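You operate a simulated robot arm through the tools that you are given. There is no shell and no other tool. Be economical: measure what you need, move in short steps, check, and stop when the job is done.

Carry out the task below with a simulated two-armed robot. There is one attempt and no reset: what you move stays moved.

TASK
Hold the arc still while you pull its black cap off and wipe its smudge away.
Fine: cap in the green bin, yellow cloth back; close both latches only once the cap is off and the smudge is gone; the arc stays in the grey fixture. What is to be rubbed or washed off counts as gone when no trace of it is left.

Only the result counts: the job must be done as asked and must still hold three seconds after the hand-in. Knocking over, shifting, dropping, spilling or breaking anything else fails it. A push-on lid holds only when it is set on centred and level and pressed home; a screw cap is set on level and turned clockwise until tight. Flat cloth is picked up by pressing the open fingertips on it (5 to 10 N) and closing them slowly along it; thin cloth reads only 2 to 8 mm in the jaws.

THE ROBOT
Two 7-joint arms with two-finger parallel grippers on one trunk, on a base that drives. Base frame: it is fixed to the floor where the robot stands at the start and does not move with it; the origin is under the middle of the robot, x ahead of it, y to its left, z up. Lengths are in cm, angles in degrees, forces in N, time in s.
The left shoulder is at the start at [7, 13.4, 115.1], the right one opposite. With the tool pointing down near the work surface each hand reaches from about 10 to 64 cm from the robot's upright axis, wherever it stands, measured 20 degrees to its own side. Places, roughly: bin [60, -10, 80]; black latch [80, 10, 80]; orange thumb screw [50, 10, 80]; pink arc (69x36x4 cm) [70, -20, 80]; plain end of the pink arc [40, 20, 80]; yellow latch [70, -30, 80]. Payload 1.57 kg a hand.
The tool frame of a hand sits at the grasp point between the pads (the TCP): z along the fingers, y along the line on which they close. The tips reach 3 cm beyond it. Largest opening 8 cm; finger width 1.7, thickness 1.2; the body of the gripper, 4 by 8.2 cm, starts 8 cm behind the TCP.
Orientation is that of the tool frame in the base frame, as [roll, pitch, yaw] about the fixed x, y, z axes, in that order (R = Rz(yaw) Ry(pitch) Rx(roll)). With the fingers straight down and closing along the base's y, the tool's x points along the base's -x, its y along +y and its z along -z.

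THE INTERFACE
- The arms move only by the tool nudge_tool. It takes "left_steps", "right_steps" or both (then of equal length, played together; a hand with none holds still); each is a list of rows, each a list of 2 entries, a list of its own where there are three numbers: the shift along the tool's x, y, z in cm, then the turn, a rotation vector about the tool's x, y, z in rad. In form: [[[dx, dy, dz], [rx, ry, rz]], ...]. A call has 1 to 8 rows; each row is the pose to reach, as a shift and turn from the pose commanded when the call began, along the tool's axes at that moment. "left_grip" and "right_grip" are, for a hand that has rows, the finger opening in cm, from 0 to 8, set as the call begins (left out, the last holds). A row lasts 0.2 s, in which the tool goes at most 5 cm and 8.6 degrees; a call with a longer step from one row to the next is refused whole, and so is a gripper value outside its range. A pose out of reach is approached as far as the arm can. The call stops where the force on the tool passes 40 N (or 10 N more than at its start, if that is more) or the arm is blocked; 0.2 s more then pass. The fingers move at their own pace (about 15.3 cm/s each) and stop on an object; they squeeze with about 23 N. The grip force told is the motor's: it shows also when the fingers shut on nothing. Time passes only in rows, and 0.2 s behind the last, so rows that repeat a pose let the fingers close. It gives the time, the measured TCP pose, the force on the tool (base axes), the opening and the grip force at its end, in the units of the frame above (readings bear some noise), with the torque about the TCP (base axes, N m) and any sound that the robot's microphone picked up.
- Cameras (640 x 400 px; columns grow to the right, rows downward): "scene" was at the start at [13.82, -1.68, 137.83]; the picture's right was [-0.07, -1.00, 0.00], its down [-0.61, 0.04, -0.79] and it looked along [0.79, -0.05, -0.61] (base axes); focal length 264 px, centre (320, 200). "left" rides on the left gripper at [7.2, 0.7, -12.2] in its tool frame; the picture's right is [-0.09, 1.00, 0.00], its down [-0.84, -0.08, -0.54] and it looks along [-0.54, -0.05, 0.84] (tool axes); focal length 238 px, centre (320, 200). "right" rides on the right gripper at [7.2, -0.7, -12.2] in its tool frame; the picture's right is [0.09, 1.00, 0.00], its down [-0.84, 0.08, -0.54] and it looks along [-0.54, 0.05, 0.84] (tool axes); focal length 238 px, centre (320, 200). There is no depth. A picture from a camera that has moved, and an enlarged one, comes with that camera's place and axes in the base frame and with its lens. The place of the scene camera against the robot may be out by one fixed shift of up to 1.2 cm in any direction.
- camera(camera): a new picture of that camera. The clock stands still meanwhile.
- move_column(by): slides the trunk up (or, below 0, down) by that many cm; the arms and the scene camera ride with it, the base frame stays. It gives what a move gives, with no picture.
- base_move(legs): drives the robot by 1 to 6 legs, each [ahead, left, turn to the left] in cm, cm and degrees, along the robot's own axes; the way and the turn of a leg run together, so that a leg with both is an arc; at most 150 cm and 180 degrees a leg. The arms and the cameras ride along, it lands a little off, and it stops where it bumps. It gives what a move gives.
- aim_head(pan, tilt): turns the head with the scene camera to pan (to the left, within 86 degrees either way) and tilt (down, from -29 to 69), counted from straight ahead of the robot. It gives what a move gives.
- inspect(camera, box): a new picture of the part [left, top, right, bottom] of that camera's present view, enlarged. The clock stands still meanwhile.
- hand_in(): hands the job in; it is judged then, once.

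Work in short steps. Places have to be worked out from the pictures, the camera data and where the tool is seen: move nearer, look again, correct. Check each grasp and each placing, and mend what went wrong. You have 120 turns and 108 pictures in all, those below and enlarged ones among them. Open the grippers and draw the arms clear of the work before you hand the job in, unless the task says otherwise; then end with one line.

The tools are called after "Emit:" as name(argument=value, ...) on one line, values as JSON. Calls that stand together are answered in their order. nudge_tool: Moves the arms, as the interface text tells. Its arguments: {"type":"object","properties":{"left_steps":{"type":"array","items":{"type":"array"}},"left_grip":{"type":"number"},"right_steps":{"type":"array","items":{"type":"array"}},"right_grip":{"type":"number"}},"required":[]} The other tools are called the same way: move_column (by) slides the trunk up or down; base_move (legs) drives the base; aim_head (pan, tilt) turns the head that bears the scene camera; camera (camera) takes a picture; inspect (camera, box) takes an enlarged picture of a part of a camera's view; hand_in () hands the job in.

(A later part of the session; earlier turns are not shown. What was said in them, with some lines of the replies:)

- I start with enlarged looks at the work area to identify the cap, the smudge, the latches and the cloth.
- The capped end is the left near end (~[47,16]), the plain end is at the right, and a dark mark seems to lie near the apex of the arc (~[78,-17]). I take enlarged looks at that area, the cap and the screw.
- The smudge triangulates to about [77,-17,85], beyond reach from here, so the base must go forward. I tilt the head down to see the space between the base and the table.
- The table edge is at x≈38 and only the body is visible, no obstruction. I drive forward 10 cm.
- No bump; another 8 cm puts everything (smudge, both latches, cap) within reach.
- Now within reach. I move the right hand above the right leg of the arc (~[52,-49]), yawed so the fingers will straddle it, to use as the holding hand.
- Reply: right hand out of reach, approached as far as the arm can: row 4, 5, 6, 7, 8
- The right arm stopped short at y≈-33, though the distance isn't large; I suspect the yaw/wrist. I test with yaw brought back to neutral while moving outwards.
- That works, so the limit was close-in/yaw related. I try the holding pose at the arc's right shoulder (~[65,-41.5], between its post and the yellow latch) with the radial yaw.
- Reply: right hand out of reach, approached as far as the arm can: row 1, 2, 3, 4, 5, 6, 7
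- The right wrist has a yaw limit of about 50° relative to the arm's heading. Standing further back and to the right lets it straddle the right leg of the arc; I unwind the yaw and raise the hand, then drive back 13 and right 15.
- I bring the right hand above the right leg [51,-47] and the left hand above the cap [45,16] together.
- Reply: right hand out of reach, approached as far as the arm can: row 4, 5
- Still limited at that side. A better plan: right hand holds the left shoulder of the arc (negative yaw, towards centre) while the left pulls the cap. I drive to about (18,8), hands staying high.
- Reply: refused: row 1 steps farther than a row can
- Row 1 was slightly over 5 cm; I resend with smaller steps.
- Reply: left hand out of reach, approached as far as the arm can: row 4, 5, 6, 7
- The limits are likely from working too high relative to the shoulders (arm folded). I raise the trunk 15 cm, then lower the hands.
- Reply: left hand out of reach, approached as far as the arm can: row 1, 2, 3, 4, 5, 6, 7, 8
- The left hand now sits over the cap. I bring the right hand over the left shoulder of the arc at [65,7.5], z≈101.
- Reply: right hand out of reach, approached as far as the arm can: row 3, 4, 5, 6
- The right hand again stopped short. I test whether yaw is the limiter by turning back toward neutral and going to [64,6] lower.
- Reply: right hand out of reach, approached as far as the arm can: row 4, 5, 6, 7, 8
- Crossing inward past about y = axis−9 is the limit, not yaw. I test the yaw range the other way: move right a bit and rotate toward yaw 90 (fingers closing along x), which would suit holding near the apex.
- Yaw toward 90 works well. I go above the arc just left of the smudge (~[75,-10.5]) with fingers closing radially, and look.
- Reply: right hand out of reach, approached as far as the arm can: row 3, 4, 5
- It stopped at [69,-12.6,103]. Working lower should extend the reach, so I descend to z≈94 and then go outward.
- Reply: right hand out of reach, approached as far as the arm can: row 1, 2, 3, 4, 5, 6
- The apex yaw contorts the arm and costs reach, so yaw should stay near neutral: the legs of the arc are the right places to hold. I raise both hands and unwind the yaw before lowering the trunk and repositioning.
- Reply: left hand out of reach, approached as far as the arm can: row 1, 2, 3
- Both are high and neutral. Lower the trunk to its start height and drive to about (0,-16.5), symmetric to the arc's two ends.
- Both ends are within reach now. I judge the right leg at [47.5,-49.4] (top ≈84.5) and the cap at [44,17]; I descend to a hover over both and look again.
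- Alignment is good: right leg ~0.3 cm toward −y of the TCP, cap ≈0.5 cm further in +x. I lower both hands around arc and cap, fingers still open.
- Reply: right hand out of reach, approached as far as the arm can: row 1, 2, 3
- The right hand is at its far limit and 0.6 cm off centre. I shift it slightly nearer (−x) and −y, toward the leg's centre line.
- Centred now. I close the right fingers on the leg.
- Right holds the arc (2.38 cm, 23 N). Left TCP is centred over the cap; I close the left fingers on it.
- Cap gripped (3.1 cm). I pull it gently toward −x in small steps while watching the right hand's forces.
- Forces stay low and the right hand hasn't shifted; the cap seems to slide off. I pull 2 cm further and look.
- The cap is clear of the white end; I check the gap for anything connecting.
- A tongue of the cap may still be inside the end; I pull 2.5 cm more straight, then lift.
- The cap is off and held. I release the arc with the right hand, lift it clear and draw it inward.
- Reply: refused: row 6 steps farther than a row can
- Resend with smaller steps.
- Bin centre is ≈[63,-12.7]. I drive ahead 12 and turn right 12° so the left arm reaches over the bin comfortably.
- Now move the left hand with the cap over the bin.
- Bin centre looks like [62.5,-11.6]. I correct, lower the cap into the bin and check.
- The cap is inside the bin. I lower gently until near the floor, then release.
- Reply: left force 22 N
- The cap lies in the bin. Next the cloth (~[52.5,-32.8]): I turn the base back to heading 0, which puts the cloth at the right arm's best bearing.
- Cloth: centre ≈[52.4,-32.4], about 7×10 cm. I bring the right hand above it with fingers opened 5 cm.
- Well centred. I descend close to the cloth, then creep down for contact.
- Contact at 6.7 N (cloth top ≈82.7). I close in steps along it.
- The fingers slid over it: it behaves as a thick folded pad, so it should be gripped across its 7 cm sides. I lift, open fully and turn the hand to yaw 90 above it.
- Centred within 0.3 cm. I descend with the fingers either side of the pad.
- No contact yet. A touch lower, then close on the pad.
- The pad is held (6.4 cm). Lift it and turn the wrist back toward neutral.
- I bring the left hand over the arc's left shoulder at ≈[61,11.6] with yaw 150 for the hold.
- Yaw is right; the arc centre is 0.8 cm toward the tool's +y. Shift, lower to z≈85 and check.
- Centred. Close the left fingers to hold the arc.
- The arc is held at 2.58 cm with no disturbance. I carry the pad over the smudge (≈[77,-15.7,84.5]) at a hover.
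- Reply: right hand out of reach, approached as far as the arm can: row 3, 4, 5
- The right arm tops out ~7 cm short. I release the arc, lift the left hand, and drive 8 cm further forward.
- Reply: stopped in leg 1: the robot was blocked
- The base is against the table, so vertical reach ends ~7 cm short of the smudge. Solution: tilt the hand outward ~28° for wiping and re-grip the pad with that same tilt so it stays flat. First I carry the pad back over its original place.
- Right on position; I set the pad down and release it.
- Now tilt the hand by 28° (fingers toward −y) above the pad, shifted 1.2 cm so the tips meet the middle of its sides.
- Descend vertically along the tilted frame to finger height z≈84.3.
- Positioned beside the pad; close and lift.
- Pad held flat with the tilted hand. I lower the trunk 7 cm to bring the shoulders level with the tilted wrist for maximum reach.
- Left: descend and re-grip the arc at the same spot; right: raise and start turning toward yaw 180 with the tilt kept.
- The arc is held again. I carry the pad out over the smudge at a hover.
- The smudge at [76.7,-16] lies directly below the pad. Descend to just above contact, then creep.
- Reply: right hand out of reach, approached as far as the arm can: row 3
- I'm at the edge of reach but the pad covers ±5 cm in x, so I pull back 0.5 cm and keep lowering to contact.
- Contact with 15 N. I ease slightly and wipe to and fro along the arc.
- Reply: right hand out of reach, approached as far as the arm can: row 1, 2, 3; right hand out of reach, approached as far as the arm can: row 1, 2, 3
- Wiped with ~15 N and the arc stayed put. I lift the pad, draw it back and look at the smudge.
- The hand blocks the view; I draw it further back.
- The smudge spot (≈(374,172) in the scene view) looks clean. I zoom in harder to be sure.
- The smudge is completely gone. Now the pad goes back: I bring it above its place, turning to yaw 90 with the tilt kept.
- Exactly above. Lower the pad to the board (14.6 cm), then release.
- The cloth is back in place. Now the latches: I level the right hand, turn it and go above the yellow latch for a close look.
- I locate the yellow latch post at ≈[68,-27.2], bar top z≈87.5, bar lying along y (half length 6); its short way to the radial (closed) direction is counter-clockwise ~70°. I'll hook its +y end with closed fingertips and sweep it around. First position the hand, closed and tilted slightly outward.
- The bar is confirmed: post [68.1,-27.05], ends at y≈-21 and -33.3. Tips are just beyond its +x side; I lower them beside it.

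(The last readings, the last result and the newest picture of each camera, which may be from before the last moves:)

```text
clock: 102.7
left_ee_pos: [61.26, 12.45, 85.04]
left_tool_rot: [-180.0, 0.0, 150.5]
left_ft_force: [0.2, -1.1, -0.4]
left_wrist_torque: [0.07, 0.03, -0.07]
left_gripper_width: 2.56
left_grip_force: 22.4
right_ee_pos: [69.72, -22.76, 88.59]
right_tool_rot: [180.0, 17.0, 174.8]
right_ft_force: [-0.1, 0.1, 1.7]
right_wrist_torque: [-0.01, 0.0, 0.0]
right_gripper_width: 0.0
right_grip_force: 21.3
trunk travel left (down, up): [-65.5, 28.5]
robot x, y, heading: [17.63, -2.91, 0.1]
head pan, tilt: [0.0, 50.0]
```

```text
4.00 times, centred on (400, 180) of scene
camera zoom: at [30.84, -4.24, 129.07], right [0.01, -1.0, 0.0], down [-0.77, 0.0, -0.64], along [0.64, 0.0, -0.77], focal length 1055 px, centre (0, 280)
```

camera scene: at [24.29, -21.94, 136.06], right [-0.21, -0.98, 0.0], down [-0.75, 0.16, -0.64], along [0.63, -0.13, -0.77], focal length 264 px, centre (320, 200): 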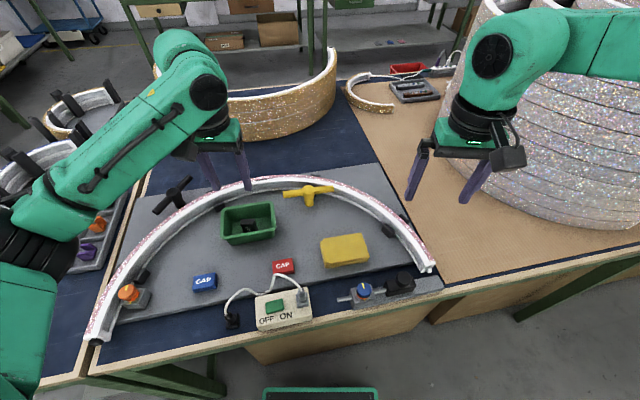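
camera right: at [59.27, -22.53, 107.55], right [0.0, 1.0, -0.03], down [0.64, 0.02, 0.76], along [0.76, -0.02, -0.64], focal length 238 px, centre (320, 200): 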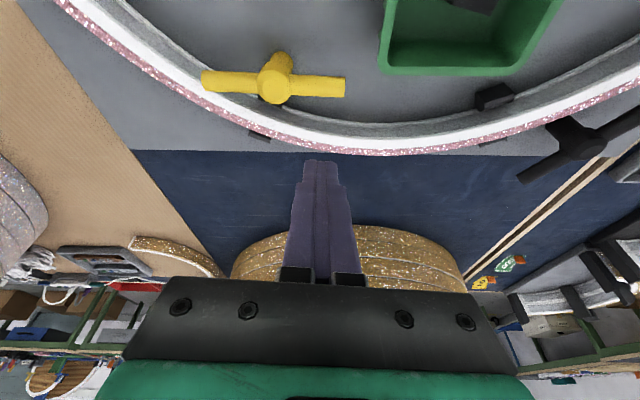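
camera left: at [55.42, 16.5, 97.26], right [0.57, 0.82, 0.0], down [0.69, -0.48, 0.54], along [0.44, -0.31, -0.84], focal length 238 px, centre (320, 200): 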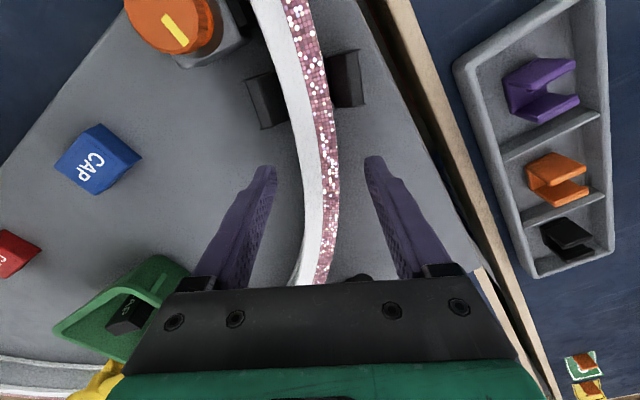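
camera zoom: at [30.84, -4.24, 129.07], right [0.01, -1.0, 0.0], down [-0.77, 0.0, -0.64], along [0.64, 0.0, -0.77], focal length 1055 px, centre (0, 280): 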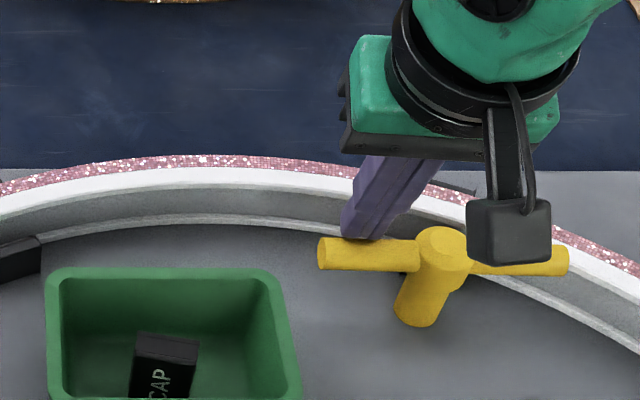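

Tip is right behind the bar. First part of the sweep (~17°) to check it turns this way.

Emit:
nudge_tool(right_steps=[[[0.3, 0, -0.1], [0, 0, 0]], [[0.62, -0.01, -0.19], [0, 0, 0]], [[1.1, 0.05, -0.33], [0, 0, 0]], [[1.5, 0.1, -0.46], [0, 0, 0]], [[1.93, 0.17, -0.59], [0, 0, 0]]])

Emit:
inspect(camera="scene", box=[320, 130, 480, 230])

```text
clock: 103.9
left_ee_pos: [61.24, 12.35, 85.16]
left_tool_rot: [-179.9, 0.0, 150.5]
left_ft_force: [-0.6, 0.9, 1.9]
left_wrist_torque: [0.02, 0.05, -0.07]
left_gripper_width: 2.55
left_grip_force: 23.1
right_ee_pos: [67.68, -22.34, 88.68]
right_tool_rot: [180.0, 17.1, 174.8]
right_ft_force: [0.0, 0.0, 0.5]
right_wrist_torque: [0.02, 0.01, -0.03]
right_gripper_width: 0.01
right_grip_force: 21.1
trunk travel left (down, up): [-65.5, 28.5]
robot x, y, heading: [17.72, -3.17, 0.1]
head pan, tilt: [0.0, 50.0]
```

```text
4.00 times, centred on (400, 180) of scene
camera zoom: at [30.83, -4.24, 129.07], right [0.01, -1.0, 0.0], down [-0.77, 0.0, -0.64], along [0.64, 0.0, -0.77], focal length 1055 px, centre (0, 280)
```

zoom: 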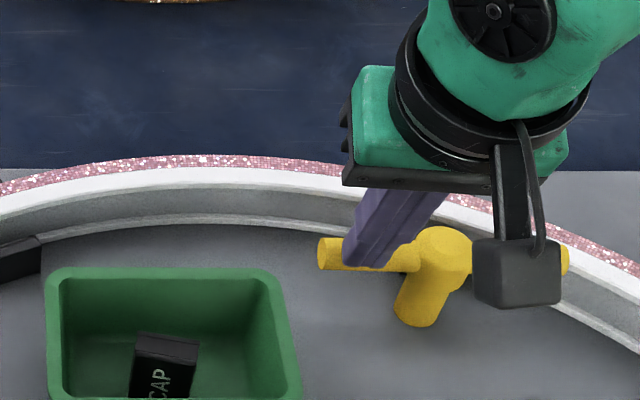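

The tips passed over the bar without force, so the bar lies lower (axis ≈84.7) and correspondingly farther out (x≈69.4). I go up and out, then descend lower behind it.

Emit:
nudge_tool(right_steps=[[[-0.59, 0, -1.91], [0, 0, 0]], [[-2.0, -0.07, -1.5], [0, 0, 0]], [[-3.6, -0.13, -1.0], [0, 0, 0]], [[-3.0, -0.13, 0.9], [0, 0, 0]], [[-2.6, -0.13, 2.2], [0, 0, 0]]])

Emit:
inspect(camera="scene", box=[320, 130, 480, 230])

```text
clock: 105.1
left_ee_pos: [61.26, 12.37, 85.09]
left_tool_rot: [-179.9, 0.1, 150.5]
left_ft_force: [0.4, 0.9, 0.1]
left_wrist_torque: [-0.01, 0.04, -0.16]
left_gripper_width: 2.55
left_grip_force: 23.0
right_ee_pos: [70.74, -22.86, 87.3]
right_tool_rot: [-180.0, 17.0, 174.8]
right_ft_force: [0.4, 0.7, 0.3]
right_wrist_torque: [-0.01, 0.0, 0.0]
right_gripper_width: 0.0
right_grip_force: 21.1
trunk travel left (down, up): [-65.5, 28.5]
robot x, y, heading: [18.17, -3.3, 0.3]
head pan, tilt: [0.0, 50.0]
```

```text
4.00 times, centred on (400, 180) of scene
camera zoom: at [30.84, -4.24, 129.07], right [0.01, -1.0, 0.0], down [-0.77, 0.0, -0.64], along [0.64, 0.0, -0.77], focal length 1055 px, centre (0, 280)
```

zoom: 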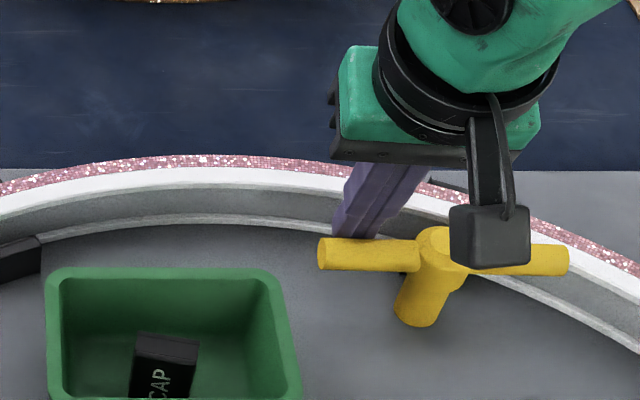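

The tip now sits behind the bar. Sweep in −x about 2.3 cm and check.

Emit:
nudge_tool(right_steps=[[[0.5, 0, -0.15], [0, 0, 0]], [[1.0, 0.02, -0.3], [0, 0, 0]], [[1.5, 0.1, -0.45], [0, 0, 0]], [[2.0, 0.15, -0.6], [0, 0, 0]], [[2.4, 0.2, -0.72], [0, 0, 0]]])

Emit:
inspect(camera="scene", box=[320, 130, 480, 230])

```text
clock: 106.3
left_ee_pos: [61.33, 12.4, 85.11]
left_tool_rot: [179.9, 0.1, 150.4]
left_ft_force: [-0.8, 0.3, 1.6]
left_wrist_torque: [0.03, 0.01, -0.09]
left_gripper_width: 2.59
left_grip_force: 23.4
right_ee_pos: [68.28, -22.47, 87.2]
right_tool_rot: [-180.0, 17.2, 174.9]
right_ft_force: [-0.1, 0.7, -0.3]
right_wrist_torque: [-0.04, -0.01, 0.0]
right_gripper_width: 0.01
right_grip_force: 21.1
trunk travel left (down, up): [-65.5, 28.5]
robot x, y, heading: [17.83, -3.54, 0.2]
head pan, tilt: [0.0, 50.0]
```

```text
4.00 times, centred on (400, 180) of scene
camera zoom: at [30.84, -4.25, 129.07], right [0.01, -1.0, 0.0], down [-0.77, 0.0, -0.64], along [0.64, 0.0, -0.77], focal length 1055 px, centre (0, 280)
```

zoom: 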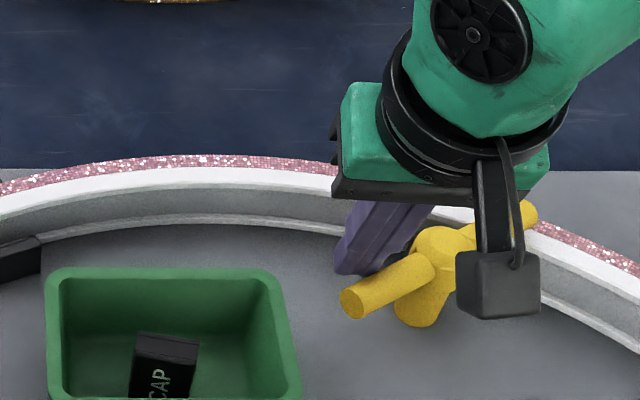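

It turns freely counter-clockwise (now ≈119°). Continue toward the radial direction (~157°).

Emit:
nudge_tool(right_steps=[[[0.4, -0.1, -0.13], [0, 0, 0]], [[0.84, -0.28, -0.26], [0, 0, 0]], [[1.2, -0.48, -0.37], [0, 0, 0]], [[1.52, -0.7, -0.47], [0, 0, 0]], [[1.85, -0.98, -0.56], [0, 0, 0]], [[2.15, -1.26, -0.66], [0, 0, 0]], [[2.54, -1.7, -0.78], [0, 0, 0]]])

Emit:
inspect(camera="scene", box=[320, 130, 480, 230])

Emit:
camera(camera="right")

```text
clock: 107.9
left_ee_pos: [61.26, 12.45, 85.1]
left_tool_rot: [-179.9, 0.1, 150.6]
left_ft_force: [-2.5, -2.7, 7.4]
left_wrist_torque: [0.3, 0.48, -0.14]
left_gripper_width: 2.54
left_grip_force: 23.3
right_ee_pos: [65.49, -23.76, 87.25]
right_tool_rot: [179.9, 17.1, 174.9]
right_ft_force: [6.5, 8.2, -4.4]
right_wrist_torque: [0.2, -0.19, 0.06]
right_gripper_width: 0.02
right_grip_force: 20.9
trunk travel left (down, up): [-65.5, 28.5]
robot x, y, heading: [18.43, -3.2, 0.2]
head pan, tilt: [0.0, 50.0]
```

```text
4.00 times, centred on (400, 180) of scene
camera zoom: at [30.95, -4.18, 129.06], right [0.01, -1.0, 0.0], down [-0.77, 0.0, -0.64], along [0.64, 0.0, -0.77], focal length 1055 px, centre (0, 280)
```

zoom: 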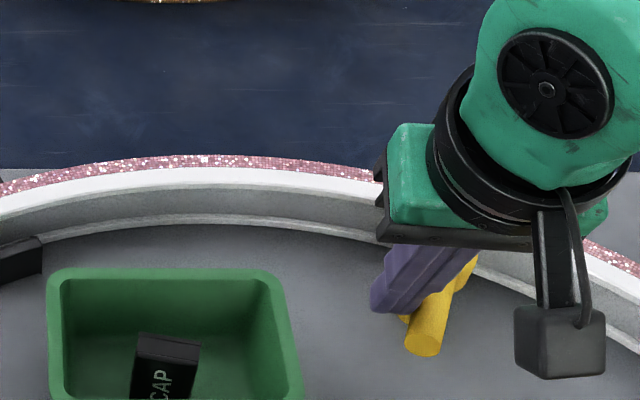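

```text
30 pictures are left
camera right: at [55.18, -23.52, 96.73], right [0.0, 1.0, -0.03], down [0.64, 0.02, 0.77], along [0.77, -0.02, -0.64], focal length 238 px, centre (320, 200)
```

right: 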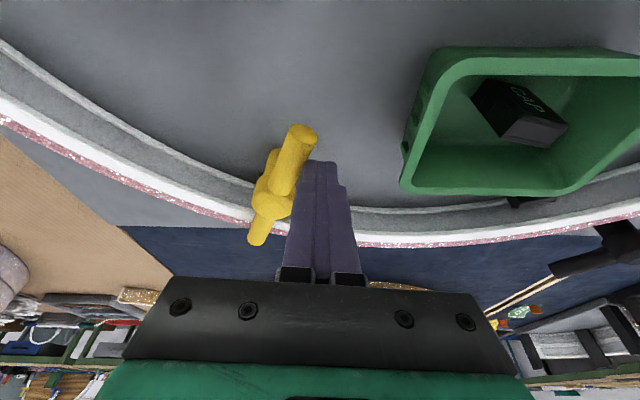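

The bar is now at ≈157° (radial, tip over the arc) with ~10 N resistance. I push slightly further to see if it is at its stop.

Emit:
nudge_tool(right_steps=[[[0.08, -0.23, -0.02], [0, 0, 0]], [[0.15, -0.47, -0.05], [0, 0, 0]]])

Emit:
inspect(camera="right", box=[180, 90, 420, 270])

```text
clock: 108.5
left_ee_pos: [61.43, 12.66, 85.04]
left_tool_rot: [-179.7, 0.2, 150.5]
left_ft_force: [-5.8, -11.1, 19.5]
left_wrist_torque: [-0.08, 0.26, -0.1]
left_gripper_width: 2.57
left_grip_force: 22.6
right_ee_pos: [65.51, -23.82, 87.33]
right_tool_rot: [179.7, 17.3, 175.0]
right_ft_force: [18.1, 28.8, -9.3]
right_wrist_torque: [0.75, -0.44, 0.11]
right_gripper_width: 0.01
right_grip_force: 20.7
trunk travel left (down, up): [-65.5, 28.5]
robot x, y, heading: [17.7, -3.13, 0.4]
head pan, tilt: [0.0, 50.0]
```

```text
2.22 times, centred on (300, 180) of right
camera zoom: at [55.1, -23.64, 96.74], right [0.0, 1.0, -0.02], down [0.64, 0.02, 0.77], along [0.77, -0.01, -0.64], focal length 530 px, centre (364, 244)
```

zoom: 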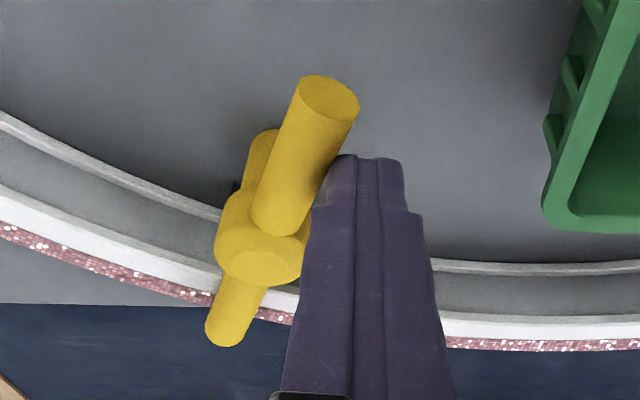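

Hard stop reached: the yellow latch is closed across the arc. I back the right hand off and raise it clear.

Emit:
nudge_tool(right_steps=[[[-0.15, 0.6, 0.05], [0, 0, 0]], [[-0.2, 1.3, 0.05], [0, 0, 0]], [[-1.2, 1.3, -3.2], [0, 0, 0]], [[-2.2, 1.3, -7], [0, 0, 0]], [[-3.2, 1.3, -10.5], [0, 0.1, 0]], [[-1.5, 0, -12.5], [0, 0.2, 0]], [[1.5, -2, -12.5], [0, 0.3, 0]]])

Emit:
camera(camera="scene")

```text
clock: 110.1
left_ee_pos: [61.3, 12.45, 85.03]
left_tool_rot: [-180.0, -0.1, 150.4]
left_ft_force: [-1.0, -1.2, -0.7]
left_wrist_torque: [0.1, -0.1, -0.25]
left_gripper_width: 2.57
left_grip_force: 22.6
right_ee_pos: [60.01, -25.96, 98.65]
right_tool_rot: [-179.9, -0.3, 174.9]
right_ft_force: [0.4, -0.6, 0.7]
right_wrist_torque: [-0.05, 0.01, -0.01]
right_gripper_width: 0.0
right_grip_force: 21.3
trunk travel left (down, up): [-65.5, 28.5]
robot x, y, heading: [18.14, -2.94, 0.1]
head pan, tilt: [0.0, 50.0]
```

```text
28 pictures are left
camera scene: at [30.85, -4.33, 129.06], right [0.01, -1.0, 0.0], down [-0.77, 0.0, -0.64], along [0.64, 0.0, -0.77], focal length 264 px, centre (320, 200)
```

scene: 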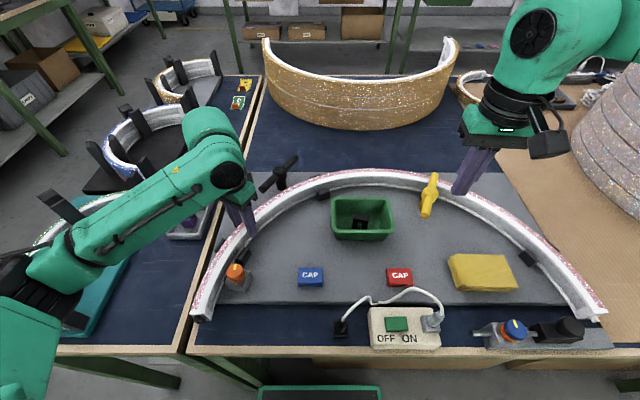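

Yellow latch stands closed. Next the black latch with the left hand: release the arc, lift, and straighten the wrist; then shift the base 8 cm right for a better bearing.

Emit:
nudge_tool(left_steps=[[[0, 0, 0], [0, 0, 0]], [[0, 0, 0], [0, 0, 0]], [[0, 0, -4], [0, 0, 0]], [[0, 0, -8], [0, 0, 0]], [[0, 0, -12], [0, 0, -0.13]], [[0, 0, -14], [0, 0, -0.26]], [[0, 0, -14], [0, 0, -0.4]], [[0, 0, -14], [0, 0, -0.5]]], left_grip=6)

Emit:
base_move(legs=[[0, -8, 0]])

Emit:
nudge_tool(left_steps=[[[-2, 1.5, 0], [0, 0, 0]], [[-4, 2.5, 0], [0, 0, 0]]], left_grip=0)

Emit:
camera(camera="left")

```text
clock: 111.9
left_ee_pos: [61.23, 12.48, 98.98]
left_tool_rot: [179.9, 0.1, 179.4]
left_ft_force: [0.8, 1.1, -0.1]
left_wrist_torque: [0.01, 0.01, -0.01]
left_gripper_width: 6.0
left_grip_force: 0.1
right_ee_pos: [60.07, -25.88, 98.83]
right_tool_rot: [179.9, -0.1, 174.8]
right_ft_force: [-0.1, 1.3, 0.5]
right_wrist_torque: [0.0, -0.01, 0.0]
right_gripper_width: 0.0
right_grip_force: 21.2
trunk travel left (down, up): [-65.5, 28.5]
robot x, y, heading: [18.04, -3.26, 0.4]
head pan, tilt: [0.0, 50.0]
```

```text
clock: 112.9
left_ee_pos: [61.35, 4.56, 99.04]
left_tool_rot: [-180.0, 0.0, 179.1]
left_ft_force: [0.0, 0.2, 0.2]
left_wrist_torque: [0.01, 0.0, 0.0]
left_gripper_width: 6.0
left_grip_force: 0.0
right_ee_pos: [60.03, -33.87, 98.71]
right_tool_rot: [-180.0, 0.0, 174.9]
right_ft_force: [0.3, -0.2, 0.5]
right_wrist_torque: [0.03, 0.0, 0.01]
right_gripper_width: 0.0
right_grip_force: 21.3
trunk travel left (down, up): [-65.5, 28.5]
robot x, y, heading: [18.28, -10.91, 0.5]
head pan, tilt: [0.0, 50.0]
```

```text
clock: 113.5
left_ee_pos: [65.33, 6.98, 99.0]
left_tool_rot: [179.9, 0.0, 179.1]
left_ft_force: [0.3, 0.6, 0.0]
left_wrist_torque: [0.01, -0.01, 0.02]
left_gripper_width: 0.0
left_grip_force: 21.7
right_ee_pos: [60.11, -33.96, 98.68]
right_tool_rot: [180.0, -0.2, 174.9]
right_ft_force: [0.3, -0.1, -0.1]
right_wrist_torque: [-0.01, 0.0, 0.01]
right_gripper_width: 0.0
right_grip_force: 21.5
trunk travel left (down, up): [-65.5, 28.5]
robot x, y, heading: [17.93, -11.36, 0.4]
head pan, tilt: [0.0, 50.0]
```

```text
27 pictures are left
camera left: at [58.16, 7.74, 111.24], right [0.11, 0.99, 0.0], down [0.84, -0.09, 0.54], along [0.54, -0.06, -0.84], focal length 238 px, centre (320, 200)
```

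left: 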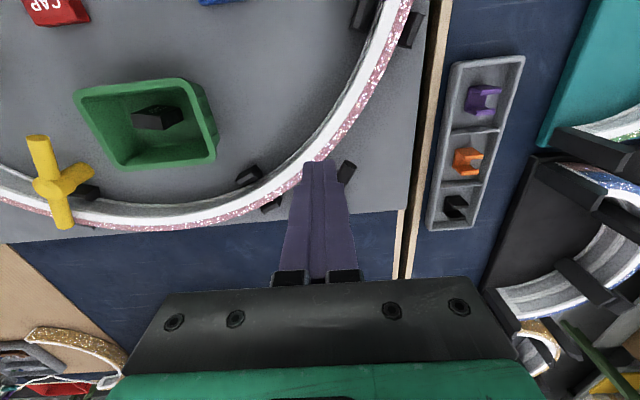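

The fingers hide the black latch; I use the scene camera for a closer look.

Emit:
inspect(camera="scene", box=[160, 120, 320, 220])

```text
4.00 times, centred on (240, 170) of scene
camera zoom: at [30.97, -12.26, 129.06], right [0.01, -1.0, 0.0], down [-0.77, 0.0, -0.64], along [0.64, 0.0, -0.77], focal length 1055 px, centre (640, 320)
```

zoom: 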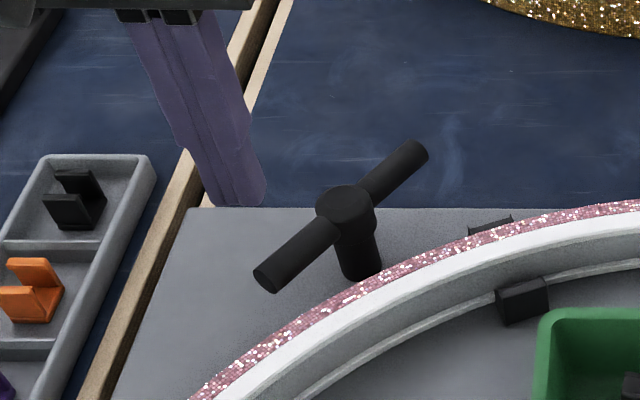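

Black latch: post ≈[75.8,6], near end ≈[70.9,9.8], bar line ≈144°; closed is radial ≈215°, again counter-clockwise. I position the closed, outward-tilted left fingertips on the far (+y) side of the near end.

Emit:
nudge_tool(left_steps=[[[-1.8, 1.2, 0], [0, -0.1, 0]], [[-3.6, 2.4, 0], [0, -0.2, 0]], [[-5.4, 3.6, 0.5], [0, -0.3, 0]], [[-7.2, 4.55, 1], [0, -0.3, 0]]])

Emit:
nudge_tool(left_steps=[[[1.2, 0, 3.9], [0, 0, 0]], [[2.4, 0, 7.8], [0, 0, 0]], [[3.13, 0, 10.2], [0, 0, 0]]])

Emit:
inspect(camera="scene", box=[160, 120, 320, 220])

```text
clock: 114.5
left_ee_pos: [72.82, 11.49, 97.98]
left_tool_rot: [179.9, 17.2, 179.2]
left_ft_force: [0.1, 0.0, -0.2]
left_wrist_torque: [0.03, 0.03, 0.01]
left_gripper_width: 0.0
left_grip_force: 21.2
right_ee_pos: [60.18, -33.78, 98.78]
right_tool_rot: [179.9, -0.2, 174.9]
right_ft_force: [0.1, 0.3, 0.5]
right_wrist_torque: [0.01, 0.01, -0.04]
right_gripper_width: 0.03
right_grip_force: 21.0
trunk travel left (down, up): [-65.5, 28.5]
robot x, y, heading: [17.64, -10.97, 0.4]
head pan, tilt: [0.0, 50.0]
```

```text
clock: 115.3
left_ee_pos: [72.58, 11.54, 87.39]
left_tool_rot: [179.8, 17.2, 179.2]
left_ft_force: [-0.4, 0.3, 0.2]
left_wrist_torque: [0.01, -0.03, -0.01]
left_gripper_width: 0.0
left_grip_force: 21.5
right_ee_pos: [60.06, -33.89, 98.63]
right_tool_rot: [179.9, -0.1, 174.9]
right_ft_force: [-1.3, 0.9, 0.4]
right_wrist_torque: [0.01, 0.02, -0.01]
right_gripper_width: 0.03
right_grip_force: 21.4
trunk travel left (down, up): [-65.5, 28.5]
robot x, y, heading: [18.03, -10.52, 0.4]
head pan, tilt: [0.0, 50.0]
```

```text
4.00 times, centred on (240, 170) of scene
camera zoom: at [30.9, -12.19, 129.07], right [0.01, -1.0, 0.0], down [-0.77, 0.0, -0.64], along [0.64, 0.0, -0.77], focal length 1055 px, centre (640, 320)
```

zoom: 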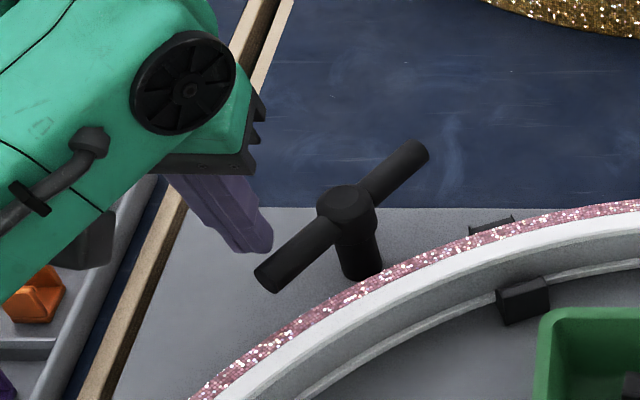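

Tip is next to the bar's near end. First half of the sweep, then check.

Emit:
nudge_tool(left_steps=[[[0.33, -0.7, -0.1], [0, 0, 0]], [[0.7, -0.95, -0.21], [0, 0, 0]], [[1.04, -1.2, -0.32], [0, 0, 0]], [[1.65, -1.82, -0.51], [0, 0, 0]], [[2.12, -2.63, -0.66], [0, 0, 0]], [[2.49, -3.5, -0.78], [0, 0, 0]]])

Emit:
inspect(camera="scene", box=[160, 120, 320, 220])

```text
clock: 116.7
left_ee_pos: [69.97, 8.07, 87.35]
left_tool_rot: [179.9, 17.1, 179.3]
left_ft_force: [0.1, 0.4, 0.6]
left_wrist_torque: [0.01, 0.01, -0.01]
left_gripper_width: 0.01
left_grip_force: 21.2
right_ee_pos: [60.09, -33.88, 98.73]
right_tool_rot: [180.0, -0.1, 175.0]
right_ft_force: [-0.5, 0.6, 0.3]
right_wrist_torque: [-0.01, 0.0, 0.03]
right_gripper_width: 0.0
right_grip_force: 20.9
trunk travel left (down, up): [-65.5, 28.5]
robot x, y, heading: [17.96, -11.32, 0.5]
head pan, tilt: [0.0, 50.0]
```

```text
4.00 times, centred on (240, 170) of scene
camera zoom: at [30.91, -12.21, 129.06], right [0.01, -1.0, 0.0], down [-0.77, 0.0, -0.64], along [0.64, 0.0, -0.77], focal length 1055 px, centre (640, 320)
```

zoom: 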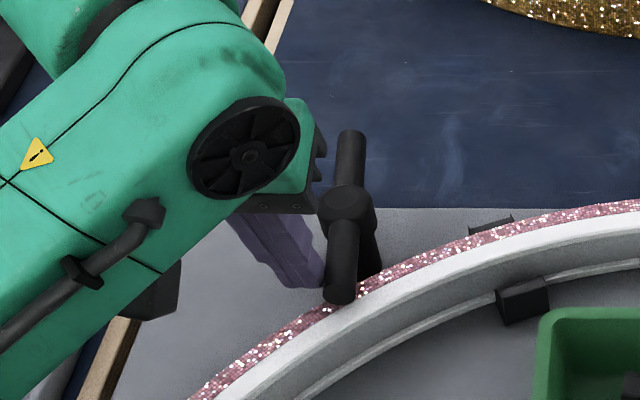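

It turns freely. Continue to the radial stop.

Emit:
nudge_tool(left_steps=[[[0.12, -0.35, -0.04], [0, 0, 0]], [[0.24, -0.7, -0.07], [0, 0, 0]], [[0.35, -1.1, -0.1], [0, 0, 0]], [[0.43, -1.46, -0.13], [0, 0, 0]], [[0.43, -1.9, -0.13], [0, 0, 0]], [[0.43, -2.3, -0.13], [0, 0, 0]], [[0.4, -2.7, -0.12], [0, 0, 0]]])

Emit:
inspect(camera="scene", box=[160, 120, 320, 220])

```text
clock: 118.3
left_ee_pos: [69.47, 5.32, 87.36]
left_tool_rot: [180.0, 17.2, 179.4]
left_ft_force: [-0.8, -0.6, -0.1]
left_wrist_torque: [0.02, 0.01, -0.01]
left_gripper_width: 0.0
left_grip_force: 21.8
right_ee_pos: [60.03, -33.85, 98.78]
right_tool_rot: [-179.9, 0.0, 175.0]
right_ft_force: [-0.1, -0.1, 0.4]
right_wrist_torque: [-0.03, -0.03, 0.0]
right_gripper_width: 0.0
right_grip_force: 21.4
trunk travel left (down, up): [-65.5, 28.5]
robot x, y, heading: [17.95, -11.23, 0.4]
head pan, tilt: [0.0, 50.0]
```

```text
4.00 times, centred on (240, 170) of scene
camera zoom: at [30.91, -12.22, 129.06], right [0.01, -1.0, 0.0], down [-0.77, 0.0, -0.64], along [0.64, 0.0, -0.77], focal length 1055 px, centre (640, 320)
```

zoom: 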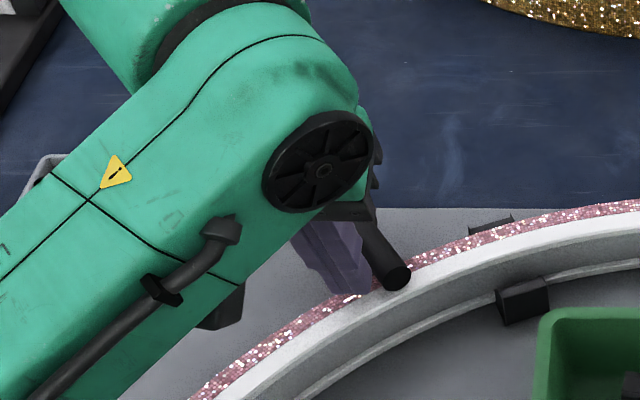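

No resistance yet at ~214°. Continue in small steps along the arc until it meets its stop.

Emit:
nudge_tool(left_steps=[[[-0.1, -0.35, 0.03], [0, 0, 0]], [[-0.22, -0.7, 0.07], [0, 0, 0]]])

Emit:
nudge_tool(left_steps=[[[-0.14, -0.35, 0.04], [0, 0, 0]], [[-0.3, -0.7, 0.09], [0, 0, 0]]])

Emit:
inspect(camera="scene", box=[160, 120, 320, 220])

```text
clock: 118.9
left_ee_pos: [69.53, 5.21, 87.38]
left_tool_rot: [179.9, 17.1, 179.6]
left_ft_force: [-7.8, 16.9, 1.1]
left_wrist_torque: [0.46, 0.17, 0.17]
left_gripper_width: 0.0
left_grip_force: 21.2
right_ee_pos: [59.91, -33.42, 98.89]
right_tool_rot: [-179.8, 0.0, 174.9]
right_ft_force: [-0.2, -0.2, -0.1]
right_wrist_torque: [-0.01, -0.04, 0.01]
right_gripper_width: 0.0
right_grip_force: 21.1
trunk travel left (down, up): [-65.5, 28.5]
robot x, y, heading: [17.91, -10.99, 0.2]
head pan, tilt: [0.0, 50.0]
```

```text
clock: 119.6
left_ee_pos: [69.61, 5.03, 87.42]
left_tool_rot: [178.7, 16.8, 180.0]
left_ft_force: [-14.6, 22.4, 3.6]
left_wrist_torque: [0.55, 0.33, 0.22]
left_gripper_width: 0.0
left_grip_force: 21.6
right_ee_pos: [59.85, -33.54, 98.99]
right_tool_rot: [-179.9, 0.0, 175.1]
right_ft_force: [0.5, 0.3, -1.1]
right_wrist_torque: [0.05, 0.01, 0.01]
right_gripper_width: 0.0
right_grip_force: 21.4
trunk travel left (down, up): [-65.5, 28.5]
robot x, y, heading: [18.06, -11.09, 0.4]
head pan, tilt: [0.0, 50.0]
stopped in row 2 (left hand): the force on the tool passed its limit at 40 N (the readings are from after the stop); the commanded pose is now the measured one
```

```text
4.00 times, centred on (240, 170) of scene
camera zoom: at [30.47, -12.01, 129.11], right [0.01, -1.0, 0.0], down [-0.76, -0.01, -0.65], along [0.65, 0.01, -0.76], focal length 1055 px, centre (640, 320)
```

zoom: 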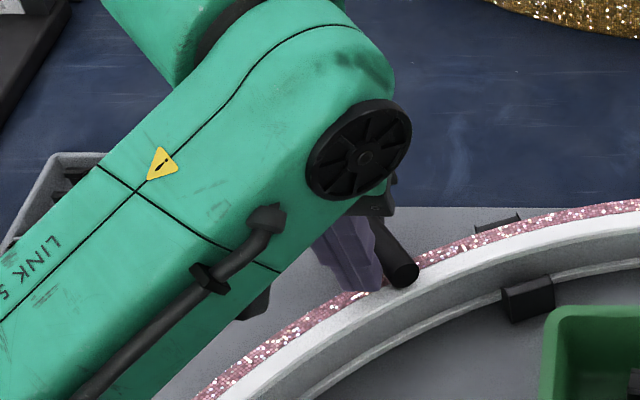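

Hard stop reached: the black latch is closed. I back off and raise the left hand clear.

Emit:
nudge_tool(left_steps=[[[0.1, 0.6, 0], [0, 0, 0]], [[0.3, 1.5, 0], [0, 0, 0]], [[-0.6, 1.8, -3], [0, 0, 0]], [[-1.6, 1.8, -6.5], [0, 0, 0]], [[-2.6, 1.8, -10], [0, 0.1, 0]], [[-1, 2.5, -12], [0, 0.2, 0]], [[2, 4, -13], [0, 0.3, 0]], [[5, 6, -13.5], [0, 0.3, 0]]])

Emit:
camera(camera="scene")

Emit:
camera(camera="left")

```text
clock: 121.4
left_ee_pos: [61.04, 10.45, 98.88]
left_tool_rot: [179.5, -0.4, 179.9]
left_ft_force: [-0.6, 0.8, -0.2]
left_wrist_torque: [-0.04, -0.02, -0.01]
left_gripper_width: 0.0
left_grip_force: 21.6
right_ee_pos: [60.03, -33.44, 98.8]
right_tool_rot: [-179.9, 0.0, 175.0]
right_ft_force: [0.5, 1.4, 0.5]
right_wrist_torque: [0.02, 0.0, -0.01]
right_gripper_width: 0.0
right_grip_force: 21.8
trunk travel left (down, up): [-65.5, 28.5]
robot x, y, heading: [17.93, -11.14, 0.6]
head pan, tilt: [0.0, 50.0]
```

```text
21 pictures are left
camera scene: at [30.72, -11.98, 129.08], right [0.01, -1.0, 0.0], down [-0.77, -0.01, -0.64], along [0.64, 0.0, -0.77], focal length 264 px, centre (320, 200)
```

scene: 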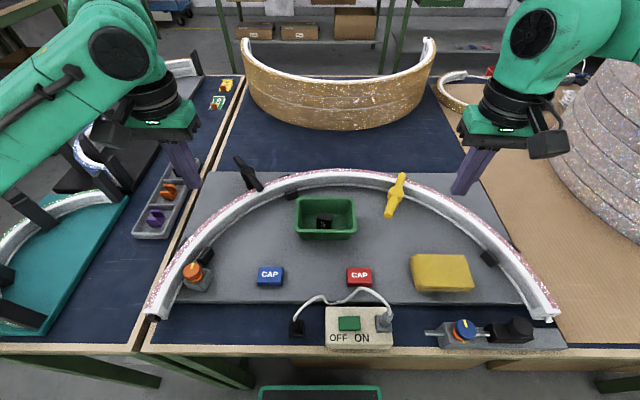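

```text
20 pictures are left
camera left: at [53.94, 11.0, 111.16], right [0.09, 1.0, 0.01], down [0.84, -0.09, 0.54], along [0.53, -0.04, -0.84], focal length 238 px, centre (320, 200)
```

left: 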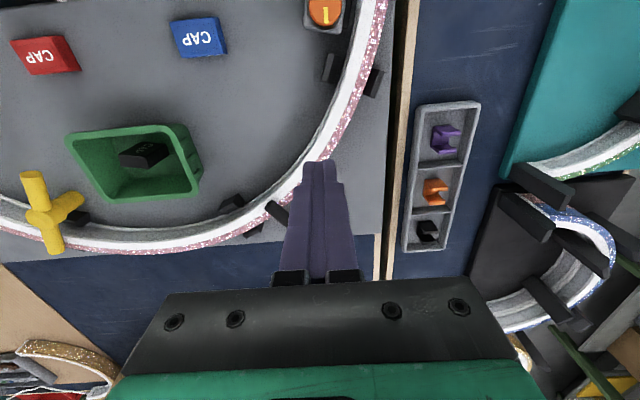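

Both latches lie across the arc. I check both latches, the arc's bare left end, and the arc's whole top for any trace left.

Emit:
inspect(camera="scene", box=[140, 260, 240, 330])

Emit:
inspect(camera="scene", box=[220, 140, 420, 265])

Emit:
inspect(camera="scene", box=[390, 170, 570, 330])

```text
5.71 times, centred on (190, 295) of scene
camera zoom: at [30.72, -11.98, 129.08], right [0.01, -1.0, 0.0], down [-0.77, -0.01, -0.64], along [0.64, 0.0, -0.77], focal length 1507 px, centre (1063, -343)
```

zoom: 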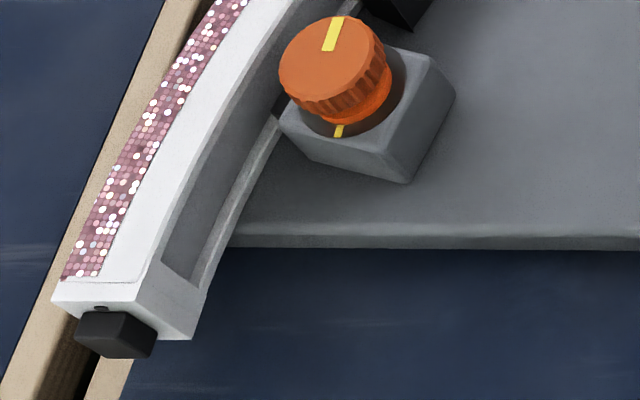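

```text
3.20 times, centred on (320, 202) of scene
camera zoom: at [30.72, -11.98, 129.08], right [0.01, -1.0, 0.0], down [-0.77, -0.01, -0.64], along [0.64, 0.0, -0.77], focal length 844 px, centre (320, 192)
```

zoom: 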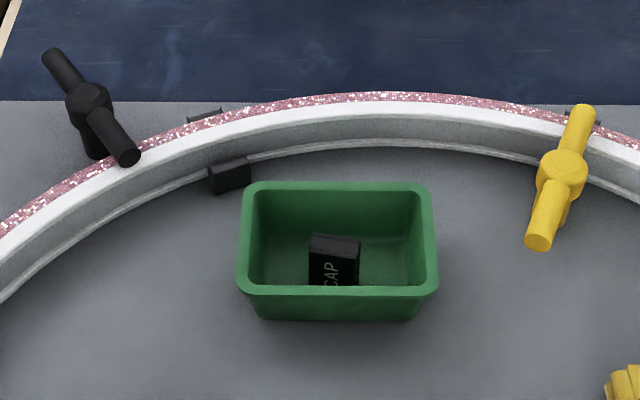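

```text
2.50 times, centred on (480, 250) of scene
camera zoom: at [30.72, -11.98, 129.08], right [0.01, -1.0, 0.0], down [-0.77, -0.01, -0.64], along [0.64, 0.0, -0.77], focal length 660 px, centre (-80, 75)
```

zoom: 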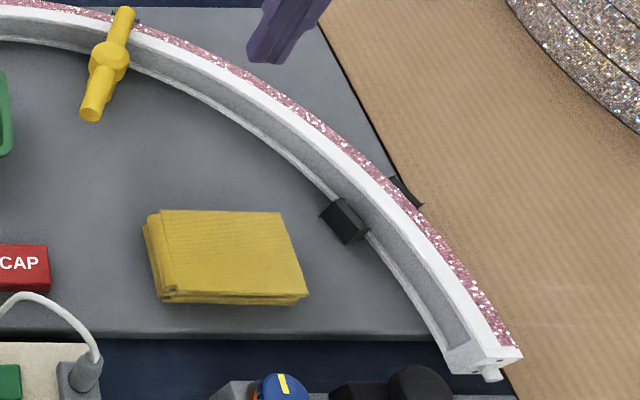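

Cap in bin, smudge gone, cloth back, both latches shut, arc seated. I open both grippers, raise the arms and back away.

Emit:
nudge_tool(left_steps=[[[0, 0, -3], [0, 0, 0]], [[0, 0, -6], [0, 0, 0]], [[0, 0, -9], [0, 0, 0]]], right_steps=[[[0, 0, -3], [0, 0, 0]], [[0, 0, -6], [0, 0, 0]], [[0, 0, -9], [0, 0, 0]]], left_grip=8, right_grip=8)

Emit:
base_move(legs=[[-20, 0, 0]])

Emit:
camera(camera="scene")

```text
clock: 122.2
left_ee_pos: [61.25, 10.08, 107.83]
left_tool_rot: [179.3, -0.3, 179.7]
left_ft_force: [-0.1, -0.1, 1.1]
left_wrist_torque: [0.02, 0.0, 0.01]
left_gripper_width: 8.0
left_grip_force: 0.1
right_ee_pos: [60.09, -33.69, 107.73]
right_tool_rot: [180.0, -0.1, 175.1]
right_ft_force: [0.0, -0.7, -0.5]
right_wrist_torque: [-0.02, 0.0, 0.01]
right_gripper_width: 8.0
right_grip_force: 0.1
trunk travel left (down, up): [-65.5, 28.5]
robot x, y, heading: [17.49, -11.15, 0.6]
head pan, tilt: [0.0, 50.0]
```

```text
clock: 123.8
left_ee_pos: [41.54, 9.89, 107.78]
left_tool_rot: [179.3, -0.5, 179.8]
left_ft_force: [-0.2, 0.1, 0.4]
left_wrist_torque: [0.02, 0.01, 0.02]
left_gripper_width: 8.02
left_grip_force: 0.1
right_ee_pos: [40.31, -33.87, 107.59]
right_tool_rot: [-180.0, -0.3, 175.0]
right_ft_force: [-0.2, 0.8, 0.3]
right_wrist_torque: [0.04, 0.0, 0.02]
right_gripper_width: 8.02
right_grip_force: 0.1
trunk travel left (down, up): [-65.5, 28.5]
robot x, y, heading: [-1.79, -11.11, 0.5]
head pan, tilt: [0.0, 50.0]
```

```text
16 pictures are left
camera scene: at [11.06, -12.28, 129.05], right [0.01, -1.0, 0.0], down [-0.77, -0.01, -0.64], along [0.64, 0.0, -0.77], focal length 264 px, centre (320, 200)
```

scene: 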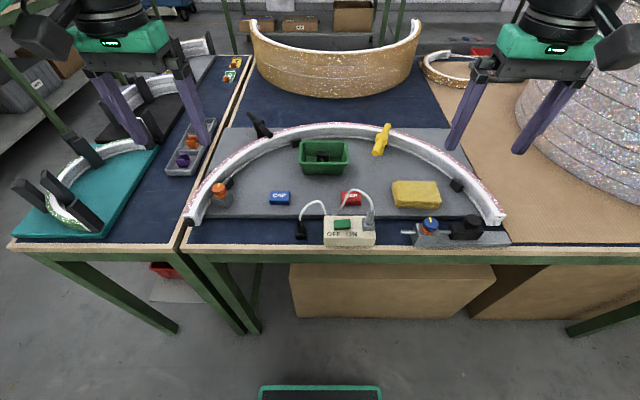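

Everything is in its final state, and the arms are clear with the grippers open; I hand in.

Emit:
hand_in()

```text
The job is handed in.
```

The black cap is in the green bin, the smudge is wiped off with no trace visible, and the yellow cloth is back in its place. Both latches were closed only after that, and the arc is still seated in the grey fixture. I have handed the job in.
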